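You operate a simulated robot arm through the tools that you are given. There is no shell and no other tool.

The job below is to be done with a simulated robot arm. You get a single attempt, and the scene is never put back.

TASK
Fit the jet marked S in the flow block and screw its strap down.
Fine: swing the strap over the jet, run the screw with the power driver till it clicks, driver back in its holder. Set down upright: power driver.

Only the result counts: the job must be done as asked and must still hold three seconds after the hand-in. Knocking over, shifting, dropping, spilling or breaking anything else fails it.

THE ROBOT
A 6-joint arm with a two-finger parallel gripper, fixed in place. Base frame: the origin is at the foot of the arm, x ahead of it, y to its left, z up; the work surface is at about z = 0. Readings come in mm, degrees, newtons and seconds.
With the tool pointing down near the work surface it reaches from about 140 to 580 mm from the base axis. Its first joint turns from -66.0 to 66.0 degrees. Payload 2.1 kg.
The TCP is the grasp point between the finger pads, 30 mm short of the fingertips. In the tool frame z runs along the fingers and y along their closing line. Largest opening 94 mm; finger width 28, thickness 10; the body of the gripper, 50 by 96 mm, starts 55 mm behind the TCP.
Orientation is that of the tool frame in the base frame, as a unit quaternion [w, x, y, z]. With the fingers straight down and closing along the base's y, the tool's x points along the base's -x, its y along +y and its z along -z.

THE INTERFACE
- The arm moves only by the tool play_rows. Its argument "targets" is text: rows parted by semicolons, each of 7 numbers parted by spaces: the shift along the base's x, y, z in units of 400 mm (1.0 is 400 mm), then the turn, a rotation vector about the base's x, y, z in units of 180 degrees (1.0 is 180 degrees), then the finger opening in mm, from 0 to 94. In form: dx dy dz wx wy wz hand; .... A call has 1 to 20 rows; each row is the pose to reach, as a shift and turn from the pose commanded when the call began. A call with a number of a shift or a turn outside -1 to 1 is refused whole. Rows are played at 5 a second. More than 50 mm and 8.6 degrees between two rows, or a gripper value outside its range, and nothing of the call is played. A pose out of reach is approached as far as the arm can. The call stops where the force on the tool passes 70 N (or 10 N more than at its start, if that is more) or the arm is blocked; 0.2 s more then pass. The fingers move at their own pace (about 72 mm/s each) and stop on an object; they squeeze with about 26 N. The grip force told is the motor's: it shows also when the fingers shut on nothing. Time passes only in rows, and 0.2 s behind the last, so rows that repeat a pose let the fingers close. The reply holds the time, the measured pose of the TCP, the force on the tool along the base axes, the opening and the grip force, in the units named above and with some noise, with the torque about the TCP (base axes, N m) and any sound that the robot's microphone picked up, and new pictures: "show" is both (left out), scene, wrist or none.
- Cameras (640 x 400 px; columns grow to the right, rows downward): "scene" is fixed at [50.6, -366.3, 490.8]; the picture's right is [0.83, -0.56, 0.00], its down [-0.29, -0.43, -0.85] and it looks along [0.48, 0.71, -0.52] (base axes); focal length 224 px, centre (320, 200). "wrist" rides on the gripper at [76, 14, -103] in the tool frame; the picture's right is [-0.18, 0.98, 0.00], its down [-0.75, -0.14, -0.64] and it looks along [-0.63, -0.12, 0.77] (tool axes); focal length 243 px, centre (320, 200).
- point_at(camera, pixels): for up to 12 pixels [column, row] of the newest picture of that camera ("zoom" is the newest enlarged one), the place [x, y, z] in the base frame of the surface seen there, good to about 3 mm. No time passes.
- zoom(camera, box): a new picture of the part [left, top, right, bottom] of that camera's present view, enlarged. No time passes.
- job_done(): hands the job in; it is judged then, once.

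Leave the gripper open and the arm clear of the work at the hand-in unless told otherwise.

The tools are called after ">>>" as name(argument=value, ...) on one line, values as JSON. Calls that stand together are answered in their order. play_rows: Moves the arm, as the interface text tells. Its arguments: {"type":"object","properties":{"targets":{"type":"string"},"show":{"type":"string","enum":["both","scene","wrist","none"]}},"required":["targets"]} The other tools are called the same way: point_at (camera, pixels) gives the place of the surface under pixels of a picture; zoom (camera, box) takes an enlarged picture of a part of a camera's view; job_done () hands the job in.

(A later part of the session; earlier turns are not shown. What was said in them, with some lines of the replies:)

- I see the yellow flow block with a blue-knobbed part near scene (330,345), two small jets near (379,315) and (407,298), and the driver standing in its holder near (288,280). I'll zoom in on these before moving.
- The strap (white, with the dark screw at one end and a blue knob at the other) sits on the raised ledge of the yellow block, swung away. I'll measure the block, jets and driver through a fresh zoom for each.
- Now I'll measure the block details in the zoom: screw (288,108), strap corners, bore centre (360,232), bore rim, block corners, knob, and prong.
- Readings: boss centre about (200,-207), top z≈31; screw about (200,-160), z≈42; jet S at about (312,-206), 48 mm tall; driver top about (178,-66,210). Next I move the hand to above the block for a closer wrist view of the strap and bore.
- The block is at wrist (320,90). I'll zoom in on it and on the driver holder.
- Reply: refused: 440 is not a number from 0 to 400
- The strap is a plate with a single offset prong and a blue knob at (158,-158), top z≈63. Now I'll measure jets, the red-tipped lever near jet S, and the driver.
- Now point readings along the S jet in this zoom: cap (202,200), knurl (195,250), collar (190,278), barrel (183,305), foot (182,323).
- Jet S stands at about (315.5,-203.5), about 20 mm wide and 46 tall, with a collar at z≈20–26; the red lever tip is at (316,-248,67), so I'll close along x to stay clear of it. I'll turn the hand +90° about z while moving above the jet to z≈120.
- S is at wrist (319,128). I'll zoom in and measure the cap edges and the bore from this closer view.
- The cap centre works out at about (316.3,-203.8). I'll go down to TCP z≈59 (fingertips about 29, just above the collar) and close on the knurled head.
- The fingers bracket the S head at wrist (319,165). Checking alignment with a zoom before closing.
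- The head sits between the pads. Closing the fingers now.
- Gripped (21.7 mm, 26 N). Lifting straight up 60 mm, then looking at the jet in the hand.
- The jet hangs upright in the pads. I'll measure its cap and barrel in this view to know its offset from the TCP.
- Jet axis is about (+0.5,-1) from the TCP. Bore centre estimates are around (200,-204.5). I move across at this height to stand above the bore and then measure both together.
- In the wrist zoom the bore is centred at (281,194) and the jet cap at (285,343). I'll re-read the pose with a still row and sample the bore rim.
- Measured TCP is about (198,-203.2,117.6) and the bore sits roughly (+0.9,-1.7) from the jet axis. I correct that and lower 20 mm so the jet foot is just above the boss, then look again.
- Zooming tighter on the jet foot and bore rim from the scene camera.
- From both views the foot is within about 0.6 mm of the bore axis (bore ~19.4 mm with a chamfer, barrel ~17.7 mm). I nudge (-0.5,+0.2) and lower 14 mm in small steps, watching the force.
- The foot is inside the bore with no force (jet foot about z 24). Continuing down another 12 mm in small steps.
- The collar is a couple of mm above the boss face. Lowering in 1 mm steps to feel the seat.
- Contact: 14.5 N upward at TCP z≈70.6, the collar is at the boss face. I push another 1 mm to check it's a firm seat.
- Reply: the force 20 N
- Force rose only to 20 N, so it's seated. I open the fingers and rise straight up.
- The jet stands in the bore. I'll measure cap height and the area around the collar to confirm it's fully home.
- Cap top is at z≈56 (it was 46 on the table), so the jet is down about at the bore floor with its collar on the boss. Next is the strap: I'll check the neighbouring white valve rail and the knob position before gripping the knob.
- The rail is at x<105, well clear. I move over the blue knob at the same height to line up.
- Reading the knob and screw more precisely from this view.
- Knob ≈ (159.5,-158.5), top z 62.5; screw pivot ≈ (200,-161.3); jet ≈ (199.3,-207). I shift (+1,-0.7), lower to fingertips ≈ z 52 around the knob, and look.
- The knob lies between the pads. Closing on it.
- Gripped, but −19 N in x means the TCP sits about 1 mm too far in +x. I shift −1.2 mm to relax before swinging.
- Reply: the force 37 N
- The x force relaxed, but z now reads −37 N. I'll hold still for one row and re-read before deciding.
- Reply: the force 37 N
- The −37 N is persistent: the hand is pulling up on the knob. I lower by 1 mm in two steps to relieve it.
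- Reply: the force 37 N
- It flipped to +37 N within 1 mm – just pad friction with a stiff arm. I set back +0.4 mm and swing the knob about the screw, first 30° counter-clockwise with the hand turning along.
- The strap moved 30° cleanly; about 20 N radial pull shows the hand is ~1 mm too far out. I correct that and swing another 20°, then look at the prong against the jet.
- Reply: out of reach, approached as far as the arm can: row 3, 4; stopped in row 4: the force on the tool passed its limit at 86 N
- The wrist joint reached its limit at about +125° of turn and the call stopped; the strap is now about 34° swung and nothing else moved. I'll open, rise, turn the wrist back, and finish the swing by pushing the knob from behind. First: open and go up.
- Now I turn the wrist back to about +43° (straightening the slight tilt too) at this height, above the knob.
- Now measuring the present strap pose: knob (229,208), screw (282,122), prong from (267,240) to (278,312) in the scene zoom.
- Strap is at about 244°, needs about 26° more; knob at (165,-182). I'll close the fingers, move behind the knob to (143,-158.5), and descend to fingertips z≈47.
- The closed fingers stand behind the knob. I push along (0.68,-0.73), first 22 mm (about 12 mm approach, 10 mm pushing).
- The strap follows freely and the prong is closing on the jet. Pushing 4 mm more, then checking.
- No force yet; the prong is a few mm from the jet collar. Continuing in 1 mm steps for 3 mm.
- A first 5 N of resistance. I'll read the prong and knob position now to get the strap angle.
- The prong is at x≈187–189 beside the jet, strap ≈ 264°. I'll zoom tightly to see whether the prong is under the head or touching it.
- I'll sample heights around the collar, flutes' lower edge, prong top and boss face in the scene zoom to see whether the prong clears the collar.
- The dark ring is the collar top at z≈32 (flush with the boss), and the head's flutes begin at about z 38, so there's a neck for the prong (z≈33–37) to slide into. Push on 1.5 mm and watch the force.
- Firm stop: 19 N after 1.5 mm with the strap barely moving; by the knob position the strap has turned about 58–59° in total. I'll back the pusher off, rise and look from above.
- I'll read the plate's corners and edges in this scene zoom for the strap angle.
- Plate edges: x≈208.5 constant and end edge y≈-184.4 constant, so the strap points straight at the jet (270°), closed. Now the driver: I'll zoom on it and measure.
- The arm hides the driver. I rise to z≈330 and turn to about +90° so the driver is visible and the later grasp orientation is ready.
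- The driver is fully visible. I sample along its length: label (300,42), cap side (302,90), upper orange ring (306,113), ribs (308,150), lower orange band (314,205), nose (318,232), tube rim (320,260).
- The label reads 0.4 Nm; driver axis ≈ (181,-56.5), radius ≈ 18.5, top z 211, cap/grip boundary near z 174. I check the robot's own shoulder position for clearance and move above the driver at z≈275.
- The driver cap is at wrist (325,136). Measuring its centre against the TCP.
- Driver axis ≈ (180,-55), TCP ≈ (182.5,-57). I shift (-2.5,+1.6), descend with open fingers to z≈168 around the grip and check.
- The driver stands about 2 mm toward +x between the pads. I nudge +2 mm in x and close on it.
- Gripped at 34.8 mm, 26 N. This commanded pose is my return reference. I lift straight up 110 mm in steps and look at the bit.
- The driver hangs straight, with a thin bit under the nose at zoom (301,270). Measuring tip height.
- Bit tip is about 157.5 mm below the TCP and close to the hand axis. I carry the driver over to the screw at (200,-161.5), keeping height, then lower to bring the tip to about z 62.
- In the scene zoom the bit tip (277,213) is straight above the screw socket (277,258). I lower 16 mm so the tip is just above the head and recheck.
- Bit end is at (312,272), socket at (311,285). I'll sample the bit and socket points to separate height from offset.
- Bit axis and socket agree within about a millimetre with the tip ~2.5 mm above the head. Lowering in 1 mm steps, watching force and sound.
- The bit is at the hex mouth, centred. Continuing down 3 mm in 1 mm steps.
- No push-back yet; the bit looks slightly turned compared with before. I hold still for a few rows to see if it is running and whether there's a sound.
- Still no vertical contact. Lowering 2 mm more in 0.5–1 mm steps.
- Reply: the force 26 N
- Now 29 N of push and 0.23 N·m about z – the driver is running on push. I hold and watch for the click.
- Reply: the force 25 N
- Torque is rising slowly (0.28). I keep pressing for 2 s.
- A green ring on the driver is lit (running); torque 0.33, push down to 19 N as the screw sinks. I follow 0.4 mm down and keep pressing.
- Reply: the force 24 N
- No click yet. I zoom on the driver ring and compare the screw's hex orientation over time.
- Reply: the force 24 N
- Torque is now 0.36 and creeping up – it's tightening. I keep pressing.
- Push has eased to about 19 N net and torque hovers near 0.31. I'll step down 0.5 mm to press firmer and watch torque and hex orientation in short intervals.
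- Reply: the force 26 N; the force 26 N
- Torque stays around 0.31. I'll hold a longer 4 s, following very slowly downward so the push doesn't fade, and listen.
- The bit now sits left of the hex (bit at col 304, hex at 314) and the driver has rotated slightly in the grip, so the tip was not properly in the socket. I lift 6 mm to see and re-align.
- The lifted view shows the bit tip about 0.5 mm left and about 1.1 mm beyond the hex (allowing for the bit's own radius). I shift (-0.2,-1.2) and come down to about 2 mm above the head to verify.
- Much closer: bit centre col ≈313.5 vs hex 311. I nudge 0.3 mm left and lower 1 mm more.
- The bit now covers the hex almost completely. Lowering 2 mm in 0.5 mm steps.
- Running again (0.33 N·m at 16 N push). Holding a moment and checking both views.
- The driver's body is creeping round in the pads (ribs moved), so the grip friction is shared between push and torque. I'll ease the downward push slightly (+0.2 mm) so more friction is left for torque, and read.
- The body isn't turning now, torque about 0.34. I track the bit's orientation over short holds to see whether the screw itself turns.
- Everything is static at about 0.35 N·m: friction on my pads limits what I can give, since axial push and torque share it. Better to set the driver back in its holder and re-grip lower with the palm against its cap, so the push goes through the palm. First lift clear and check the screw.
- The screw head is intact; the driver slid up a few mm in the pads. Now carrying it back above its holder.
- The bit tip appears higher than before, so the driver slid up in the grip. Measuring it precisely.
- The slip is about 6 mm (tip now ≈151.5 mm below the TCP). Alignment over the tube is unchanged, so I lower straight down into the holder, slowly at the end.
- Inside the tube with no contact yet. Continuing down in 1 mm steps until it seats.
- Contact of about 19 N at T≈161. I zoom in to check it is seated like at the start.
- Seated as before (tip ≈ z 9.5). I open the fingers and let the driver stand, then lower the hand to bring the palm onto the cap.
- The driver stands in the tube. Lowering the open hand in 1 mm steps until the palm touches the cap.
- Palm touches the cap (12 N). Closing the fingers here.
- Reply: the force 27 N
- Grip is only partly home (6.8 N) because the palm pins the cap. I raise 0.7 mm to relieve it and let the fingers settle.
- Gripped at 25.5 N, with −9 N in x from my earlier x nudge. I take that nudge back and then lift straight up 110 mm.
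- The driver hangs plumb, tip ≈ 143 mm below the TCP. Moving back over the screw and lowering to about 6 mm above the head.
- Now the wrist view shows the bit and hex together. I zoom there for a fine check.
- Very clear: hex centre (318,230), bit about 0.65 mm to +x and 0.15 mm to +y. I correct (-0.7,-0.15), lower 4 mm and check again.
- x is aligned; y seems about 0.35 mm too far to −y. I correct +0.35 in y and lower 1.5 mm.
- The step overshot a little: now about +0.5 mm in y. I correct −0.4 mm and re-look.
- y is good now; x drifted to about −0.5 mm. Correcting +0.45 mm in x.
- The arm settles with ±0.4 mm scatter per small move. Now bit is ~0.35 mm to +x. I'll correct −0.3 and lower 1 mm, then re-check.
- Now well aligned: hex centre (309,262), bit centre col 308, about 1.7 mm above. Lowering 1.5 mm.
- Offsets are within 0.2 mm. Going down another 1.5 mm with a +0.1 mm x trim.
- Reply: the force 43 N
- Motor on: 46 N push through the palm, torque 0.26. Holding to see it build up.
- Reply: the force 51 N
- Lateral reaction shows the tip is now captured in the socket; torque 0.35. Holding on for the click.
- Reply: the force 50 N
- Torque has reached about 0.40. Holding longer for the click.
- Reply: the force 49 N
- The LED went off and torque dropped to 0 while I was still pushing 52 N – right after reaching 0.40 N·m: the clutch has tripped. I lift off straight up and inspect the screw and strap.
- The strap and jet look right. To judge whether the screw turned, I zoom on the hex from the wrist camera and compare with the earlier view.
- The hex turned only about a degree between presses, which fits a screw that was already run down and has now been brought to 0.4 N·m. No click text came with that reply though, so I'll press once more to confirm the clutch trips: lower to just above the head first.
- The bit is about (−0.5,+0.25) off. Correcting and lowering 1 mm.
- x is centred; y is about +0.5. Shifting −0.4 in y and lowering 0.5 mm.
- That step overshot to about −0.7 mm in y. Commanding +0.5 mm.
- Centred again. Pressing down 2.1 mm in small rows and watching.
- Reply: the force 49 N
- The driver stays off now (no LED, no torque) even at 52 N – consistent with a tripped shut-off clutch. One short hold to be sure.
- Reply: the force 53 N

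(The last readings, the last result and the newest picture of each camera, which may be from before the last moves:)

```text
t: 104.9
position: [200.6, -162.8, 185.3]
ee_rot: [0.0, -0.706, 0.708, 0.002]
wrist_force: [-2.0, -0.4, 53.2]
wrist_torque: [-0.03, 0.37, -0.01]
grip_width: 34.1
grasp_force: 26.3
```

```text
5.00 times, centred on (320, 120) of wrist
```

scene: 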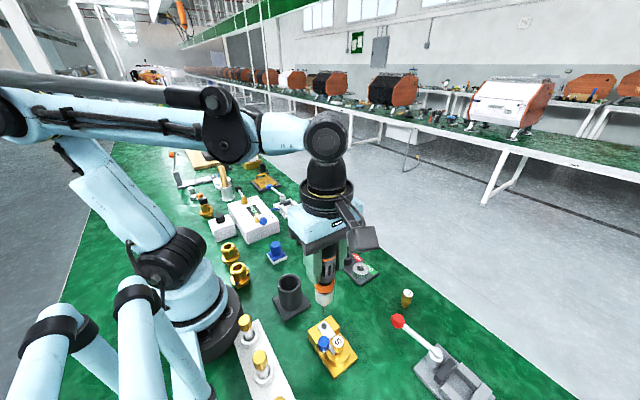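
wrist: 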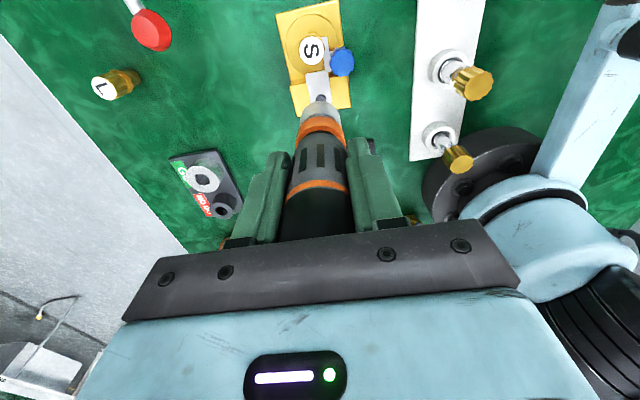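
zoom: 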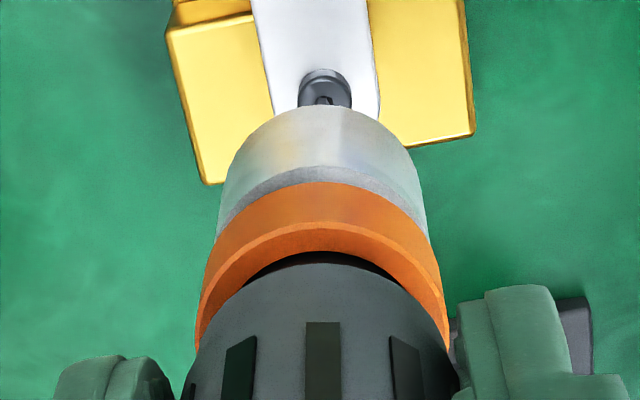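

The driver stays off. I lift again and measure carefully whether the screw head is actually down on the strap.

>>> play_rows(targets="0 0 0.0025 0 0 0 28; 0 0 0.01 0 0 0 28; 0 0 0.04 0 0 0 28; 0 0 0.09 0 0 0 28; 0 0 0.14 0 0 0 28; 0 0 0.14 0 0 0 28", show="wrist")

>>> zoom(camera="scene", box=[312, 312, 337, 332])

>>> point_at(camera="zoom", pixels=[[285, 285], [335, 285], [300, 262], [325, 262], [300, 303], [325, 303], [311, 345], [300, 345], [325, 345], [285, 335], [340, 335], [311, 352]])

>>> point_at(camera="zoom", pixels=[[240, 280], [250, 320], [262, 345], [300, 232], [330, 235], [370, 290], [380, 320], [365, 350], [320, 375], [340, 370], [300, 375], [285, 370]])

```text
t: 106.3
position: [200.0, -162.1, 239.3]
ee_rot: [0.0, -0.707, 0.708, 0.0]
wrist_force: [-0.4, 0.2, -3.4]
wrist_torque: [-0.02, 0.02, 0.01]
grip_width: 34.1
grasp_force: 26.5
```

wrist: 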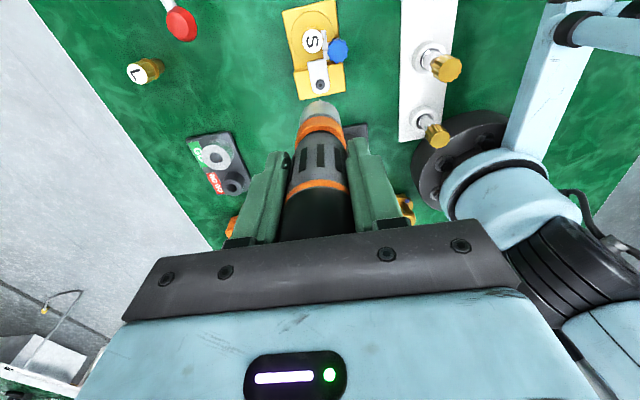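

```text
16.00 times, centred on (324, 322) of scene
```

zoom: 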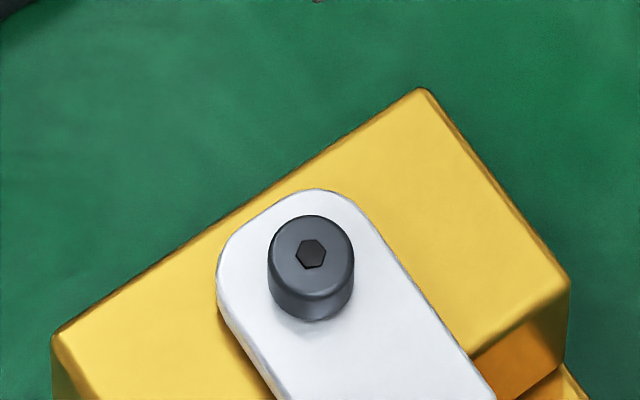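

```text
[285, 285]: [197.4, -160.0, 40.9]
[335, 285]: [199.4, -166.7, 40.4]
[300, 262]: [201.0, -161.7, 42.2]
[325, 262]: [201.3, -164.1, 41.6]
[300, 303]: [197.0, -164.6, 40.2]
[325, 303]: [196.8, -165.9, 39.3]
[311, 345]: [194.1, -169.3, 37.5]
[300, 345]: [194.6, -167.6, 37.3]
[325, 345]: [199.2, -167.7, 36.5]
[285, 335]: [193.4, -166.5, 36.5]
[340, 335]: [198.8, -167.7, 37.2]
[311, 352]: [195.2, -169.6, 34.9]
```

```text
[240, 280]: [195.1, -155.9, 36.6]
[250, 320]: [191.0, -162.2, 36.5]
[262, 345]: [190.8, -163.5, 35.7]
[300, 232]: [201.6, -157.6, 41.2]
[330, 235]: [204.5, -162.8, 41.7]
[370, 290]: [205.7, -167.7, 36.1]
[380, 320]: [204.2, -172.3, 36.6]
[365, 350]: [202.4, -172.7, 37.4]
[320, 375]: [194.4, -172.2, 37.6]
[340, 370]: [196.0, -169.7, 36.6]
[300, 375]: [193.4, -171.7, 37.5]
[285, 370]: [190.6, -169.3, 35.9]
```

Head top ≈ 41.7, about 0.9 mm lower than at the start, and its base sits on the strap (plate top 36.6): the screw is home. Now I take the driver back above its holder.

>>> play_rows(targets="0 0 0.04 0 0 0 28; 0 0 0.0839 0 0 0 28; -0.0087 0.0536 0.0839 0 0 0 28; -0.0174 0.1073 0.0839 0 0 0 28; -0.0262 0.1609 0.0839 0 0 0 28; -0.0349 0.2146 0.0839 0 0 0 28; -0.0436 0.2682 0.0839 0 0 0 28; -0.0436 0.2682 0.0839 0 0 0 28; -0.0436 0.2682 0.0839 0 0 0 28", show="both")

>>> zoom(camera="scene", box=[260, 225, 320, 320])

>>> zoom(camera="wrist", box=[260, 30, 380, 150])

```text
t: 108.3
position: [183.8, -55.1, 272.7]
ee_rot: [0.0, -0.707, 0.707, 0.0]
wrist_force: [-0.1, -0.4, -2.8]
wrist_torque: [-0.01, 0.0, -0.01]
grip_width: 34.2
grasp_force: 25.5
```

scene: 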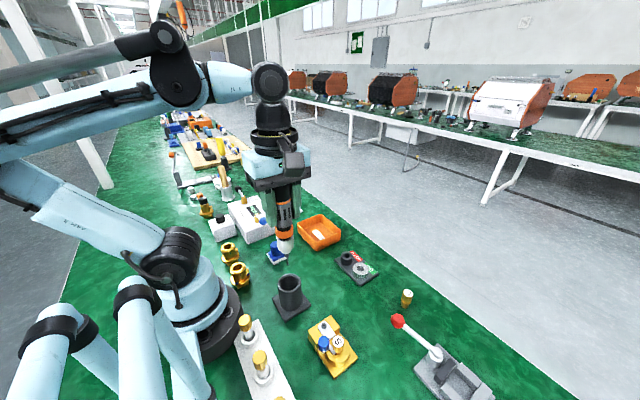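
wrist: 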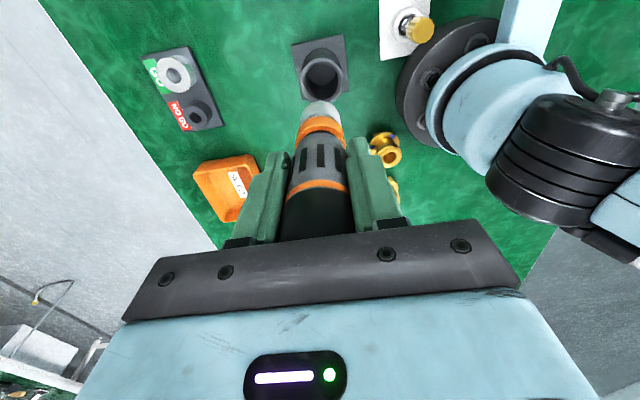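

```text
4.21 times, centred on (290, 272) of scene
```

zoom: 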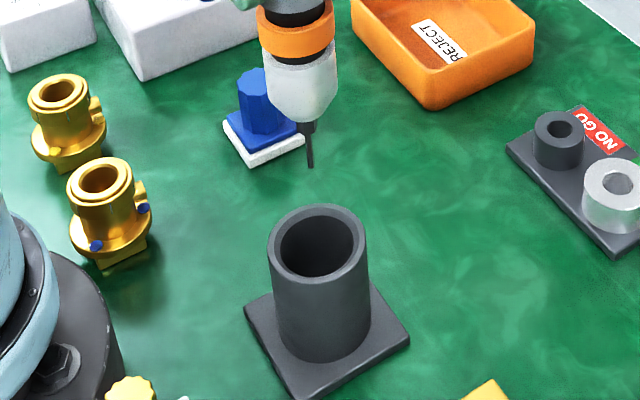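

```text
3.33 times, centred on (320, 90) of wrist
```

zoom: 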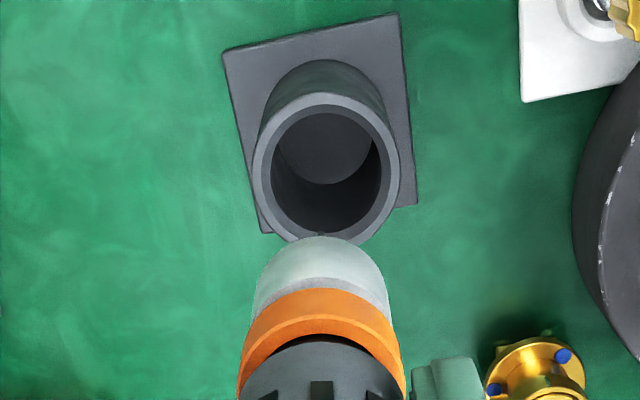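

Lined up like the last insertion. Lowering into the holder, slow for the last part.

>>> play_rows(targets="0 0 -0.05 0 0 0 28; 0 0 -0.1 0 0 0 28; 0 0 -0.15 0 0 0 28; 0 0 -0.2 0 0 0 28; 0 0 -0.24 0 0 0 28; 0 0 -0.265 0 0 0 28; 0 0 -0.275 0 0 0 28; 0 0 -0.282 0 0 0 28; 0 0 -0.287 0 0 0 28; 0 0 -0.287 0 0 0 28", show="none")

>>> zoom(camera="scene", box=[260, 240, 320, 320])

```text
t: 110.5
position: [182.6, -55.7, 159.5]
ee_rot: [0.0, -0.707, 0.707, 0.0]
wrist_force: [1.1, 0.4, -3.3]
wrist_torque: [-0.02, -0.02, 0.01]
grip_width: 34.4
grasp_force: 26.0
```

```text
5.00 times, centred on (290, 280) of scene
```

zoom: 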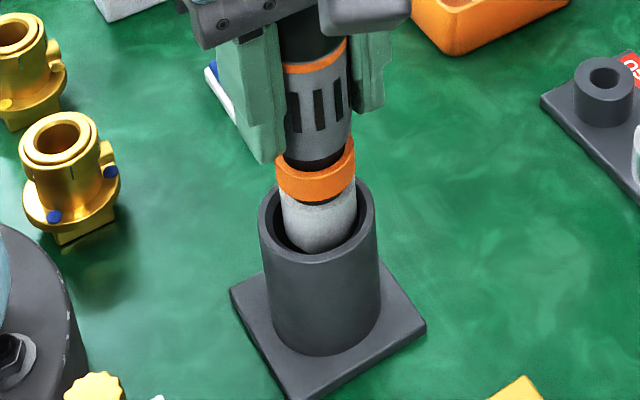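

No contact yet. Continuing down in 1 mm steps until it touches bottom.

>>> play_rows(targets="0 0 -0.0025 0 0 0 28; 0 0 -0.005 0 0 0 28; 0 0 -0.0075 0 0 0 28; 0 0 -0.01 0 0 0 28", show="none")

```text
t: 111.5
position: [182.6, -54.3, 154.6]
ee_rot: [-0.001, 0.708, -0.707, 0.0]
wrist_force: [0.3, 1.0, -2.8]
wrist_torque: [-0.03, 0.01, -0.01]
grip_width: 34.4
grasp_force: 25.8
```

>>> play_rows(targets="0 0 -0.0015 0 0 0 28; 0 0 -0.003 0 0 0 28; 0 0 -0.0045 0 0 0 28", show="none")

>>> zoom(camera="scene", box=[260, 240, 320, 320])

```text
t: 112.3
position: [182.5, -54.8, 152.4]
ee_rot: [0.001, 0.707, -0.707, 0.0]
wrist_force: [-0.1, 0.3, -4.3]
wrist_torque: [0.05, 0.0, 0.0]
grip_width: 34.2
grasp_force: 25.8
```

```text
5.00 times, centred on (290, 280) of scene
```

zoom: 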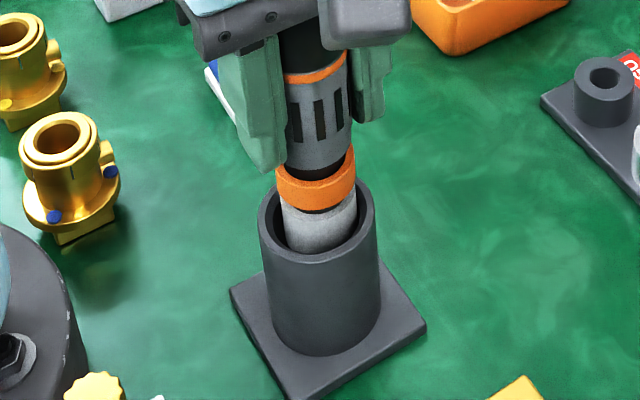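

>>> play_rows(targets="0 0 -0.0015 0 0 0 28; 0 0 -0.003 0 0 0 28; 0 0 -0.0045 0 0 0 28", show="none")

```text
t: 113.1
position: [182.4, -56.1, 152.0]
ee_rot: [0.0, 0.707, -0.707, -0.001]
wrist_force: [-5.7, 4.8, 54.7]
wrist_torque: [0.76, 0.9, 0.01]
grip_width: 34.3
grasp_force: 26.3
```

Seated (55 N, palm on cap). I back off 0.6 mm and open the fingers.

>>> play_rows(targets="0 0 0.0015 0 0 0 28; 0 0 0.0015 0 0 0 36; 0 0 0.0015 0 0 0 46; 0 0 0.0015 0 0 0 58; 0 0 0.0015 0 0 0 70; 0 0 0.0015 0 0 0 70", show="both")

>>> zoom(camera="scene", box=[260, 220, 320, 320])

>>> zoom(camera="wrist", box=[240, 30, 400, 240])

```text
t: 114.5
position: [181.7, -55.2, 153.6]
ee_rot: [0.0, -0.707, 0.707, 0.0]
wrist_force: [0.1, 1.2, 46.4]
wrist_torque: [0.19, 0.05, 0.01]
grip_width: 70.1
grasp_force: 0.0
```

scene: 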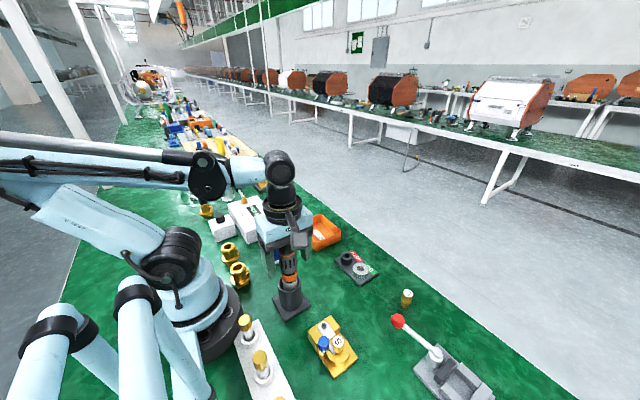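
wrist: 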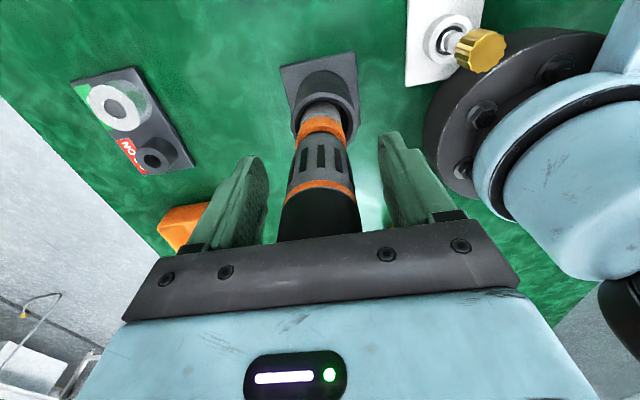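

```text
4.00 times, centred on (290, 270) of scene
```

zoom: 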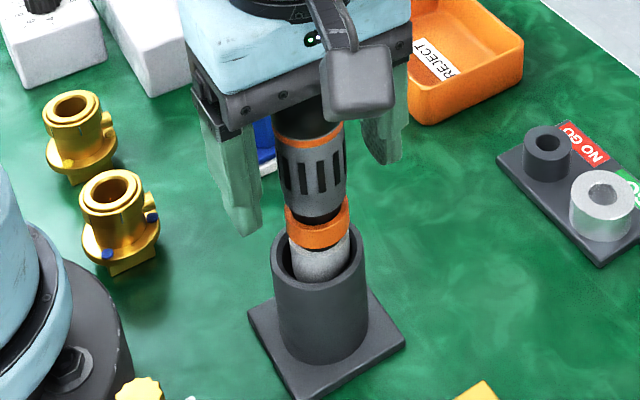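

```text
1.90 times, centred on (320, 135) of wrist
```

zoom: 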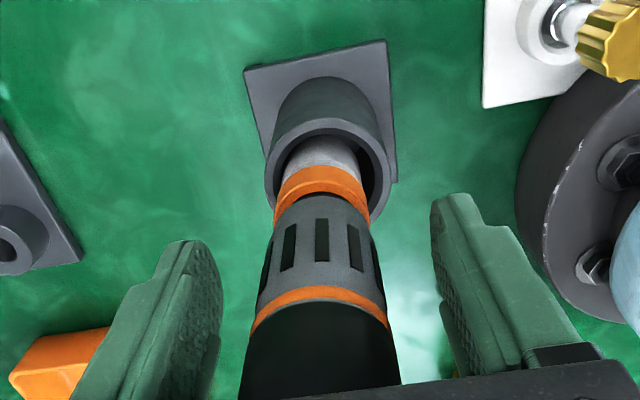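

Fingers open and clear; the palm still rests on the cap. I rise straight up.

>>> play_rows(targets="0 0 0.002 0 0 0 70; 0 0 0.006 0 0 0 70; 0 0 0.02 0 0 0 70; 0 0 0.06 0 0 0 70; 0 0 0.11 0 0 0 70; 0 0 0.17 0 0 0 70; 0 0 0.24 0 0 0 70; 0 0 0.32 0 0 0 70; 0 0 0.32 0 0 0 70", show="both")

>>> zoom(camera="scene", box=[250, 220, 330, 325])

>>> zoom(camera="scene", box=[300, 310, 370, 370])

```text
t: 116.5
position: [181.4, -54.5, 279.6]
ee_rot: [0.0, -0.707, 0.707, 0.0]
wrist_force: [-0.2, 0.4, 0.5]
wrist_torque: [-0.03, -0.01, -0.02]
grip_width: 69.9
grasp_force: 0.0
```

scene: 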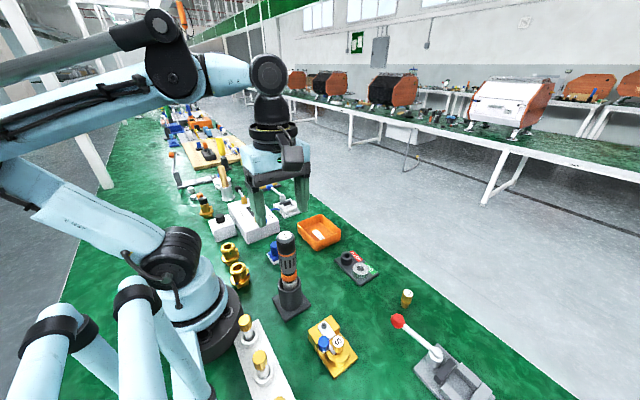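
wrist: 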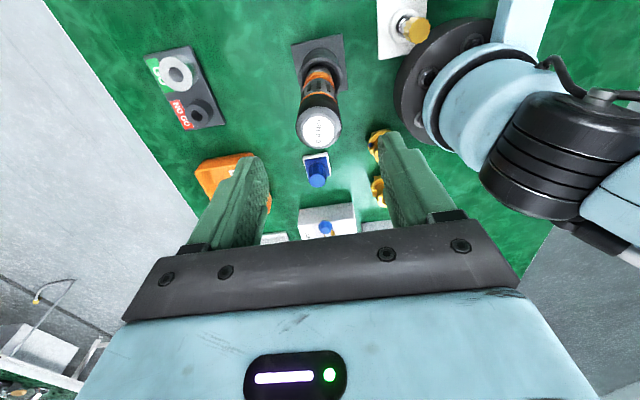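

```text
3.81 times, centred on (290, 272) of scene
```

zoom: 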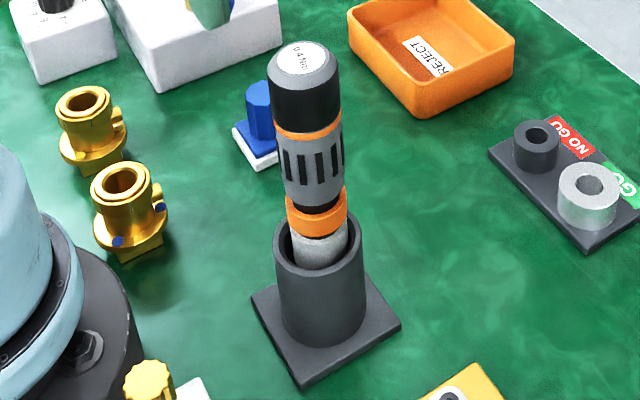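

```text
6.67 times, centred on (335, 340) of scene
```

zoom: 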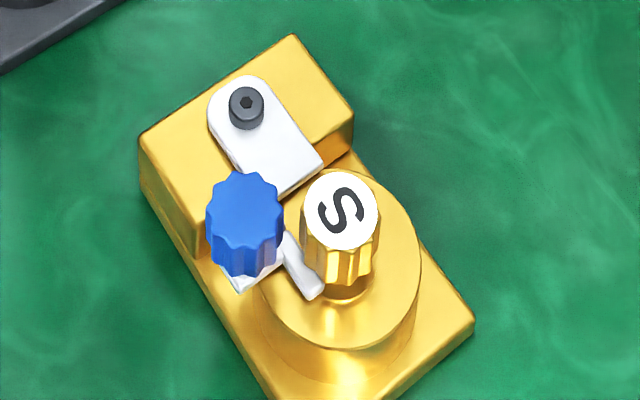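

The driver stands in its holder. I check its top position and height against the start (label was near (180,-55,209)).

>>> zoom(camera="scene", box=[270, 228, 310, 262])

>>> point_at(camera="zoom", pixels=[[262, 80], [230, 80], [295, 80], [262, 60], [262, 105], [240, 95], [285, 65], [262, 180], [265, 220], [230, 200]])

>>> point_at(camera="wrist", pixels=[[319, 128], [310, 128], [328, 128], [319, 118], [319, 138], [313, 122], [325, 122], [313, 134], [325, 134]])

```text
11.76 times, centred on (290, 245) of scene
```

zoom: 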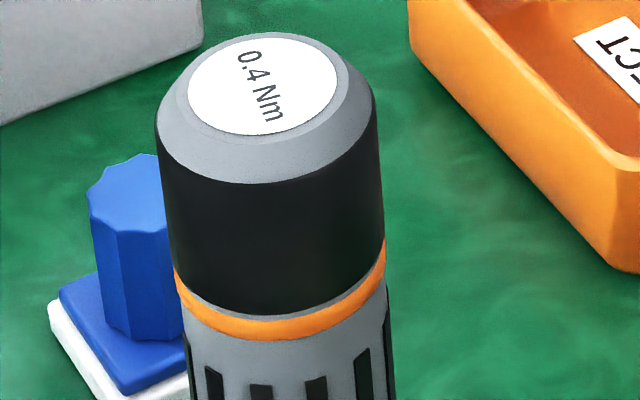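

```text
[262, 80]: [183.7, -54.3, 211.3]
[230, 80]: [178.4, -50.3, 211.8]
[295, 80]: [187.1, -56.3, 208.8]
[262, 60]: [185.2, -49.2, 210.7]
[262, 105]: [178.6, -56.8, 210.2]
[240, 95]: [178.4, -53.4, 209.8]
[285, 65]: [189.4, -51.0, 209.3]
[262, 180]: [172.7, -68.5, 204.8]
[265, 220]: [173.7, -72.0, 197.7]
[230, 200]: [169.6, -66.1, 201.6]
```

```text
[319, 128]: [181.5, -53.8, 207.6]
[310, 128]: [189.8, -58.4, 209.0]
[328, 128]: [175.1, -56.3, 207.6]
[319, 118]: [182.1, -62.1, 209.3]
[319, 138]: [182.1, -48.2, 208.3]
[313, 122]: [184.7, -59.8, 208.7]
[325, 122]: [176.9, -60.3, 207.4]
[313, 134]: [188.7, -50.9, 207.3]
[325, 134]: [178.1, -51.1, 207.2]
```

Driver top is at (182,-54.5,209.5), seated and upright. I repeat the exact zoom I took before driving the screw (box [312,315,352,350]) to compare the head height directly.

>>> zoom(camera="scene", box=[312, 315, 352, 350])

>>> zoom(camera="scene", box=[312, 308, 337, 332])

```text
11.43 times, centred on (332, 332) of scene
```

zoom: 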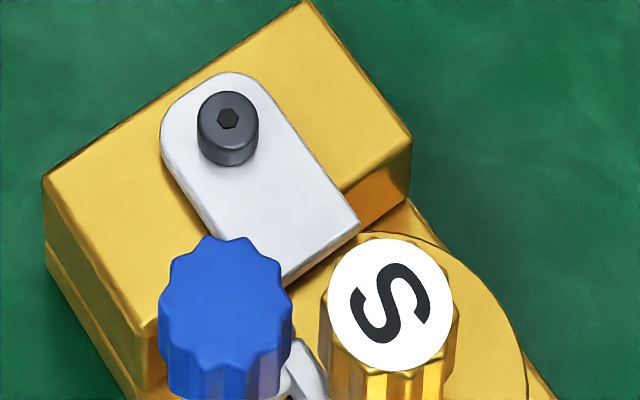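

```text
16.00 times, centred on (324, 320) of scene
```

zoom: 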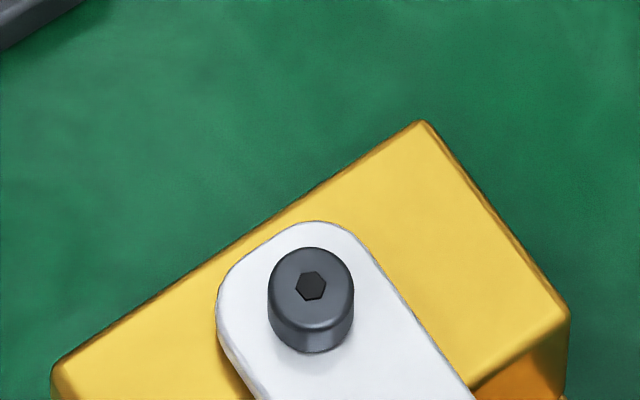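

The head is about 0.6 mm lower than before driving and sits on the strap. As a last check that the strap is truly clamped, I'll nudge its knob very gently toward "open" with closed fingers from its −y side. First I travel there, high over everything.

>>> play_rows(targets="0 -0.06 0 0 0 0 60; 0 -0.15 0 0 0 0 40; -0.01 -0.25 0 0 0 0 20; -0.02 -0.35 0 0 0 0 0; -0.028 -0.4512 0 0 0 0 0; -0.028 -0.4512 -0.1 0 0 0 0; -0.028 -0.4512 -0.2 0 0 0 0; -0.028 -0.4512 -0.2 0 0 0 0", show="both")

>>> zoom(camera="wrist", box=[240, 60, 400, 210])

```text
t: 118.3
position: [170.9, -235.7, 196.2]
ee_rot: [0.0, 0.707, -0.707, 0.0]
wrist_force: [0.3, -0.7, 0.0]
wrist_torque: [0.0, 0.04, -0.03]
grip_width: 0.0
grasp_force: 25.8
```

scene: 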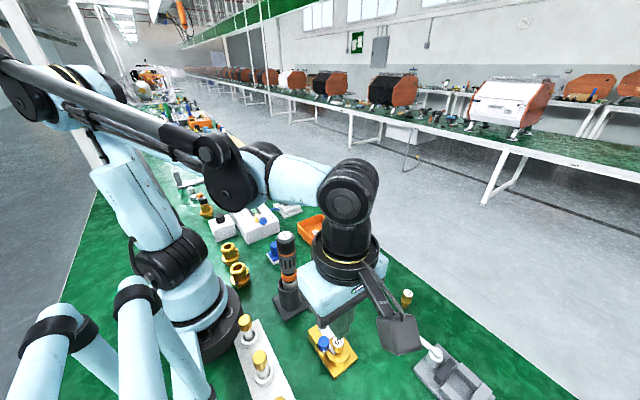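
wrist: 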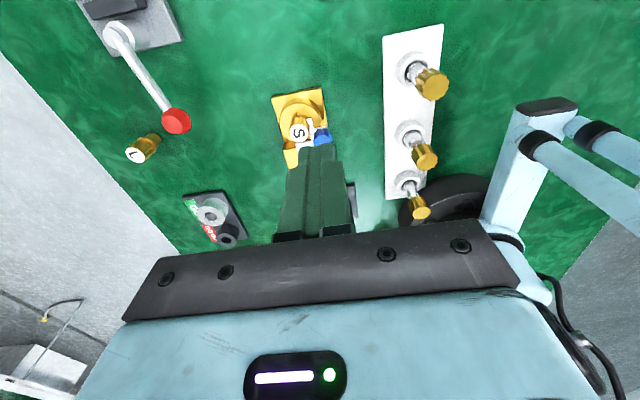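

```text
2.67 times, centred on (320, 135) of wrist
```

zoom: 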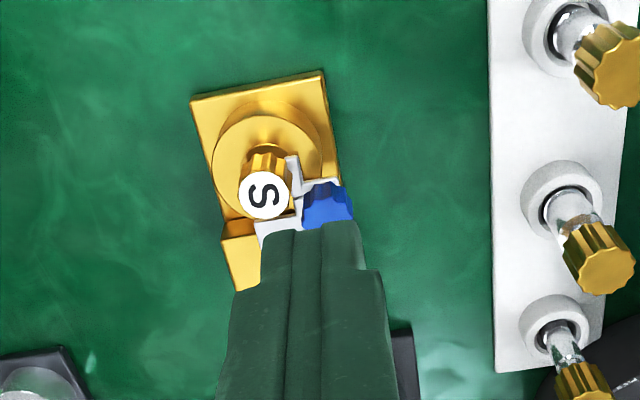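

Descending beside the knob (fingertips to z≈46), still 14 mm clear of it.

>>> play_rows(targets="-0.003 0 -0.1 0 0 0 0; -0.003 0 -0.2 0 0 0 0; -0.003 0 -0.26 0 0 0 0; -0.003 0 -0.3 0 0 0 0; -0.003 0 -0.3 0 0 0 0", show="wrist")

>>> zoom(camera="wrist", box=[240, 100, 400, 240])

>>> zoom(camera="scene", box=[300, 310, 380, 380])

```text
t: 119.5
position: [169.7, -234.5, 78.7]
ee_rot: [0.0, -0.707, 0.707, 0.001]
wrist_force: [0.2, 0.3, -0.2]
wrist_torque: [-0.03, 0.01, 0.0]
grip_width: 0.1
grasp_force: 26.1
```

wrist: 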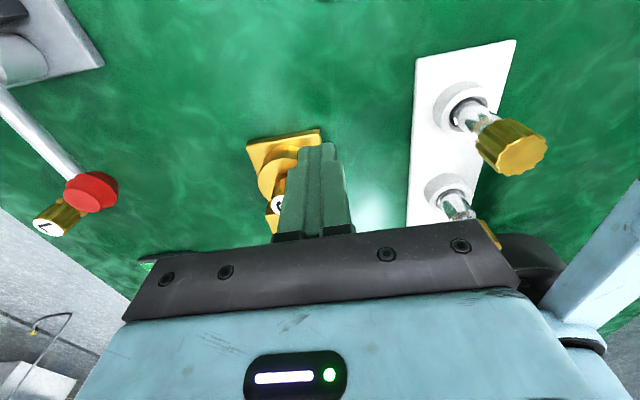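

```text
2.86 times, centred on (320, 170) of wrist
```

zoom: 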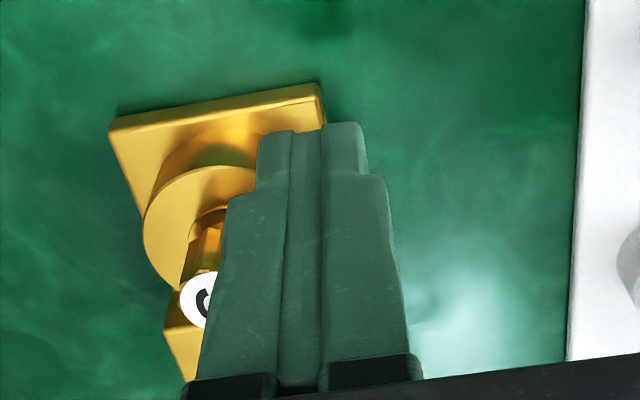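

```text
5.71 times, centred on (340, 345) of scene
```

zoom: 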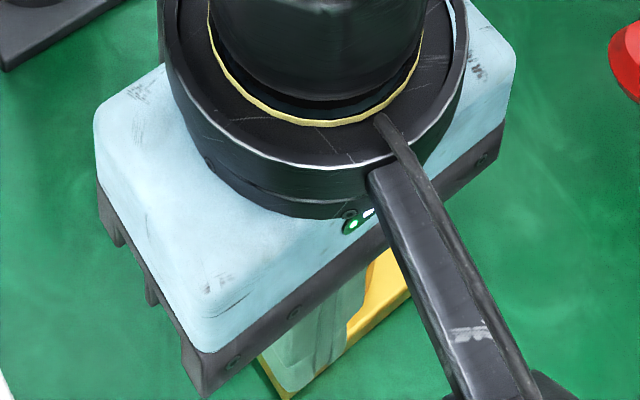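

Moving +y toward the knob, 12 mm first, then half-millimetre steps with force readings.

>>> play_rows(targets="0 0.01 0 0 0 0 0; 0 0.02 0 0 0 0 0; 0 0.03 0 0 0 0 0; 0 0.03 0 0 0 0 0", show="none")

>>> play_rows(targets="0 0.0013 0 0 0 0 0; 0 0.0025 0 0 0 0 0", show="none")

```text
t: 120.5
position: [170.5, -223.6, 80.0]
ee_rot: [0.0, -0.707, 0.707, 0.0]
wrist_force: [0.0, 0.0, 0.3]
wrist_torque: [0.02, -0.02, -0.01]
grip_width: 0.0
grasp_force: 25.9
```

```text
t: 121.1
position: [170.2, -222.7, 79.0]
ee_rot: [0.0, -0.707, 0.707, -0.001]
wrist_force: [-1.3, 0.7, 0.3]
wrist_torque: [0.02, -0.03, -0.01]
grip_width: 0.0
grasp_force: 26.0
```

No contact yet; another 1 mm in two half steps.

>>> play_rows(targets="0 0.0013 0 0 0 0 0; 0 0.0025 0 0 0 0 0", show="none")

>>> play_rows(targets="0 0.0013 0 0 0 0 0; 0 0.0025 0 0 0 0 0", show="wrist")

```text
t: 121.7
position: [171.0, -221.9, 79.5]
ee_rot: [-0.001, 0.707, -0.707, 0.0]
wrist_force: [1.0, 0.4, 0.5]
wrist_torque: [0.02, 0.0, 0.0]
grip_width: 0.0
grasp_force: 25.9
```

```text
t: 122.3
position: [170.7, -220.8, 80.4]
ee_rot: [0.0, 0.707, -0.707, 0.0]
wrist_force: [-0.2, -0.3, -0.6]
wrist_torque: [-0.02, -0.02, 0.0]
grip_width: 0.0
grasp_force: 25.9
```

wrist: 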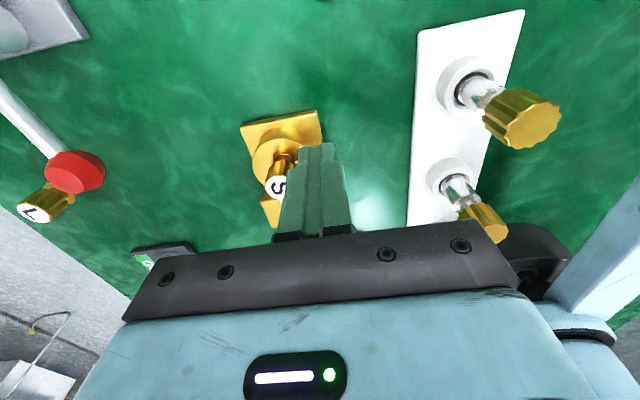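

>>> play_rows(targets="0 0.0013 0 0 0 0 0; 0 0.0025 0 0 0 0 0", show="none")

>>> play_rows(targets="0 0.0013 0 0 0 0 0; 0 0.0025 0 0 0 0 0", show="none")

```text
t: 122.9
position: [169.9, -219.5, 80.7]
ee_rot: [0.0, 0.707, -0.707, 0.0]
wrist_force: [0.2, -0.3, -0.3]
wrist_torque: [-0.01, 0.02, -0.01]
grip_width: 0.0
grasp_force: 25.9
```

```text
t: 123.5
position: [170.5, -219.1, 81.3]
ee_rot: [-0.001, -0.707, 0.707, 0.0]
wrist_force: [0.1, 1.1, 0.2]
wrist_torque: [0.02, -0.03, -0.01]
grip_width: 0.0
grasp_force: 26.1
```

>>> play_rows(targets="0 0.0013 0 0 0 0 0; 0 0.0025 0 0 0 0 0", show="wrist")

>>> zoom(camera="wrist", box=[240, 100, 400, 240])

>>> zoom(camera="scene", box=[300, 310, 380, 380])

```text
t: 124.1
position: [169.3, -218.2, 80.0]
ee_rot: [0.001, 0.708, -0.706, 0.0]
wrist_force: [-1.7, -3.3, -0.7]
wrist_torque: [-0.08, 0.05, 0.01]
grip_width: 0.0
grasp_force: 25.8
```

wrist: 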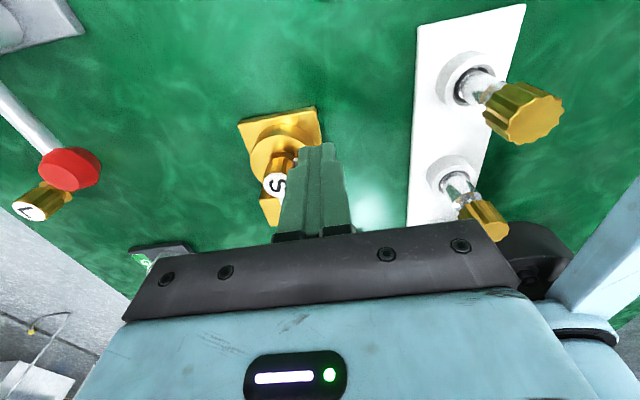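

```text
2.86 times, centred on (320, 170) of wrist
```

zoom: 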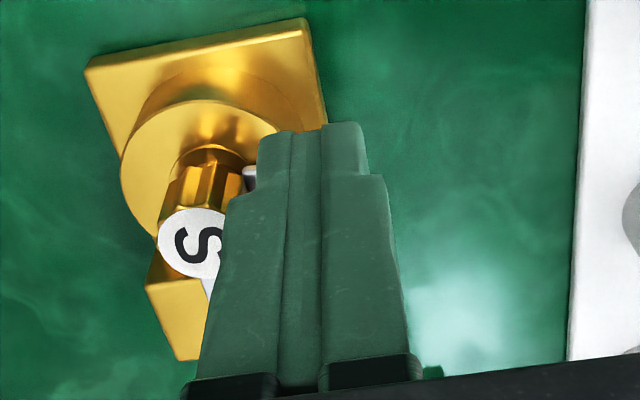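

```text
5.71 times, centred on (340, 345) of scene
```

zoom: 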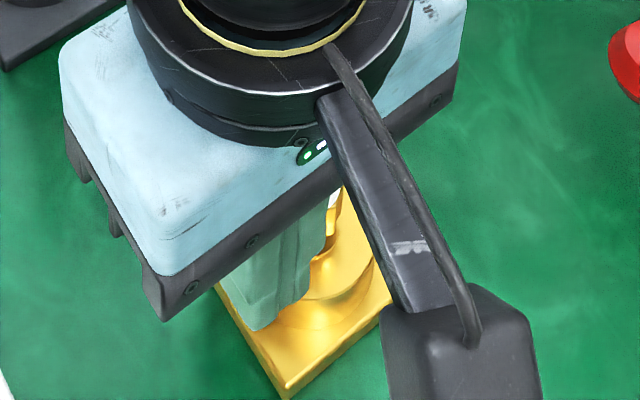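

First contact: −3.3 N. One more 0.4 mm: if the strap is clamped the force must jump.

>>> play_rows(targets="0 0.001 0 0 0 0 0; 0 0.001 0 0 0 0 0", show="none")

```text
t: 124.7
position: [170.7, -218.3, 79.4]
ee_rot: [-0.001, -0.707, 0.707, 0.0]
wrist_force: [-6.0, -10.5, 1.7]
wrist_torque: [-0.23, 0.17, 0.07]
grip_width: 0.2
grasp_force: 26.0
```

12 N within 0.4 mm while the loose strap had moved with under 1 N: it's clamped firmly. I back away, rise, and open the hand clear of the work.

>>> play_rows(targets="0 -0.015 0 0 0 0 0; 0 -0.045 0 0 0 0 0; 0 -0.045 0.06 0 0 0 0; 0 -0.045 0.14 0 0 0 0; 0 -0.045 0.24 0 0 0 0; 0.04 -0.03 0.34 0 0 0 20; 0.12 0 0.44 0 0 0 50; 0.2 0.04 0.5 0 0 0 80; 0.25 0.08 0.56 0 0 0 94; 0.25 0.08 0.56 0 0 0 94; 0.25 0.08 0.56 0 0 0 94", show="both")

>>> zoom(camera="scene", box=[300, 310, 370, 370])

>>> zoom(camera="scene", box=[250, 220, 330, 325])

```text
refused: row 7 steps farther than a row can; nothing moved
```

```text
6.67 times, centred on (335, 340) of scene
```

zoom: 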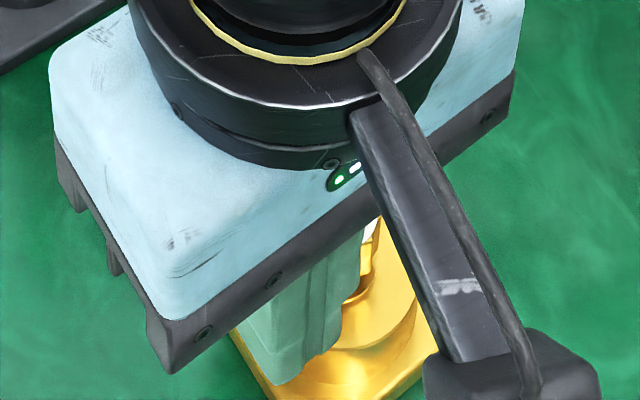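

```text
3.81 times, centred on (290, 272) of scene
```

zoom: 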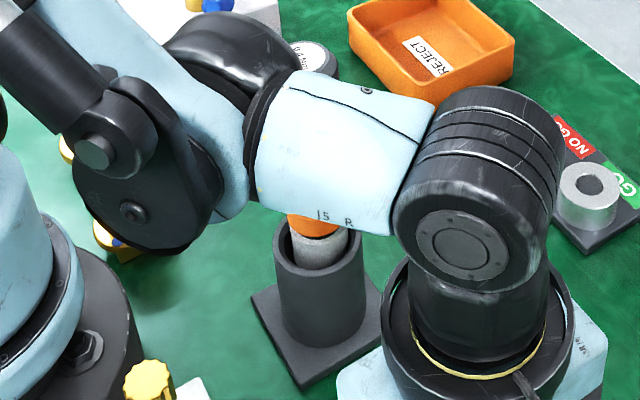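

That call had one step too long and was refused. I redo the retreat with shorter steps.

>>> play_rows(targets="0 -0.015 0 0 0 0 0; 0 -0.045 0 0 0 0 0; 0 -0.045 0.06 0 0 0 0; 0 -0.045 0.14 0 0 0 0; 0 -0.045 0.24 0 0 0 0; 0.02 -0.045 0.33 0 0 0 20; 0.06 -0.03 0.42 0 0 0 50; 0.12 -0.01 0.5 0 0 0 80; 0.18 0.02 0.58 0 0 0 94; 0.22 0.05 0.64 0 0 0 94; 0.22 0.05 0.64 0 0 0 94; 0.22 0.05 0.64 0 0 0 94", show="both")

>>> zoom(camera="scene", box=[300, 310, 370, 370])

>>> zoom(camera="scene", box=[250, 220, 330, 325])

```text
t: 127.3
position: [258.9, -200.8, 336.8]
ee_rot: [0.0, 0.707, -0.707, -0.001]
wrist_force: [-0.8, 0.8, 0.5]
wrist_torque: [-0.01, -0.02, -0.01]
grip_width: 94.0
grasp_force: 0.1
```

scene: 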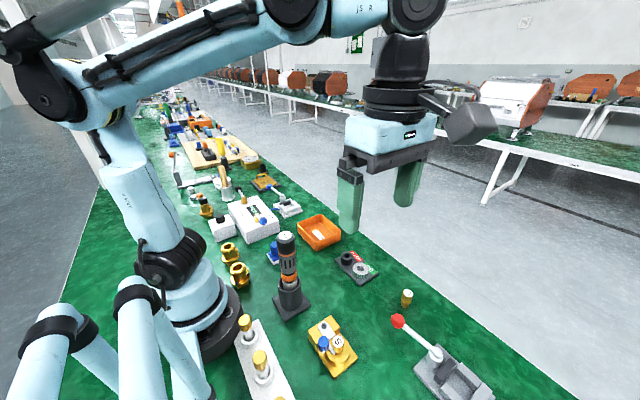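
wrist: 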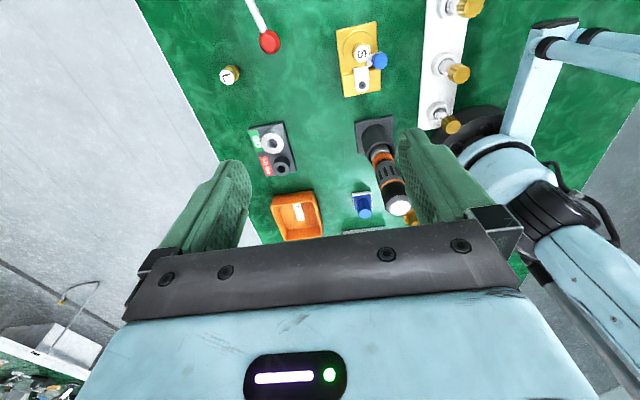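

```text
6.67 times, centred on (335, 340) of scene
```

zoom: 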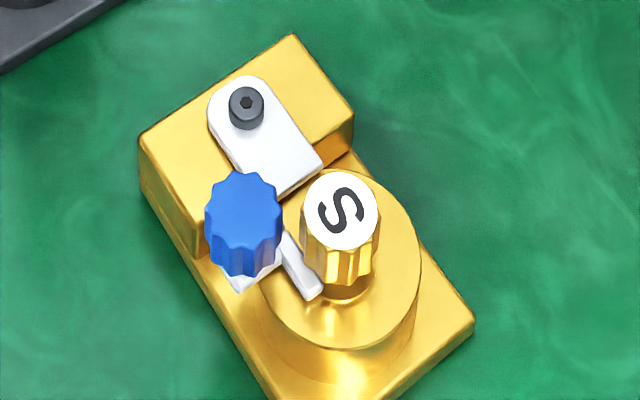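

```text
3.81 times, centred on (290, 272) of scene
```

zoom: 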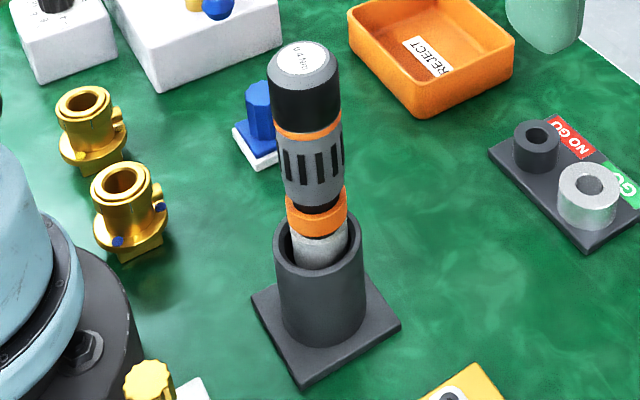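

Everything reads as finished:
- Jet S is seated in the bore.
- The strap is over the jet. It held a 12 N test push toward open, and the screw head is down on it.
- The driver stands upright in its holder.
- The hand is open and well clear at (259,-201,337), and nothing else has moved.

I never got a click sound in the replies. What I saw was the driver cutting out right after 0.40 N·m and not restarting. Handing in.

>>> job_done()

```text
The job is handed in.
```

I handed the job in: jet S is fitted, the strap is screwed down, and the driver is back in its holder. The one thing I couldn't confirm is the click, because the microphone never reported one.

- **Jet:** S is fully down in the bore, with its collar about level with the block face.
- **Strap:** it lies straight over the jet, and the screw head is tight against it. I pushed the knob towards open with 12 N and it didn't move. Before tightening, it swung at under 1 N.
- **Screw:** the first two presses stalled below 0.4 N·m because the driver was slipping in my grip. I set it back in its holder, gripped it lower, and pressed again. This time it reached about 0.40 N·m, its rated torque, and cut out. It would not start again on a further press, so I took that as the click.
- **Driver:** it stands upright in its holder, leaning 1–2 mm differently from the start.
- **Rest of the bench:** nothing else was moved. The arm is clear of the work and the gripper is open.
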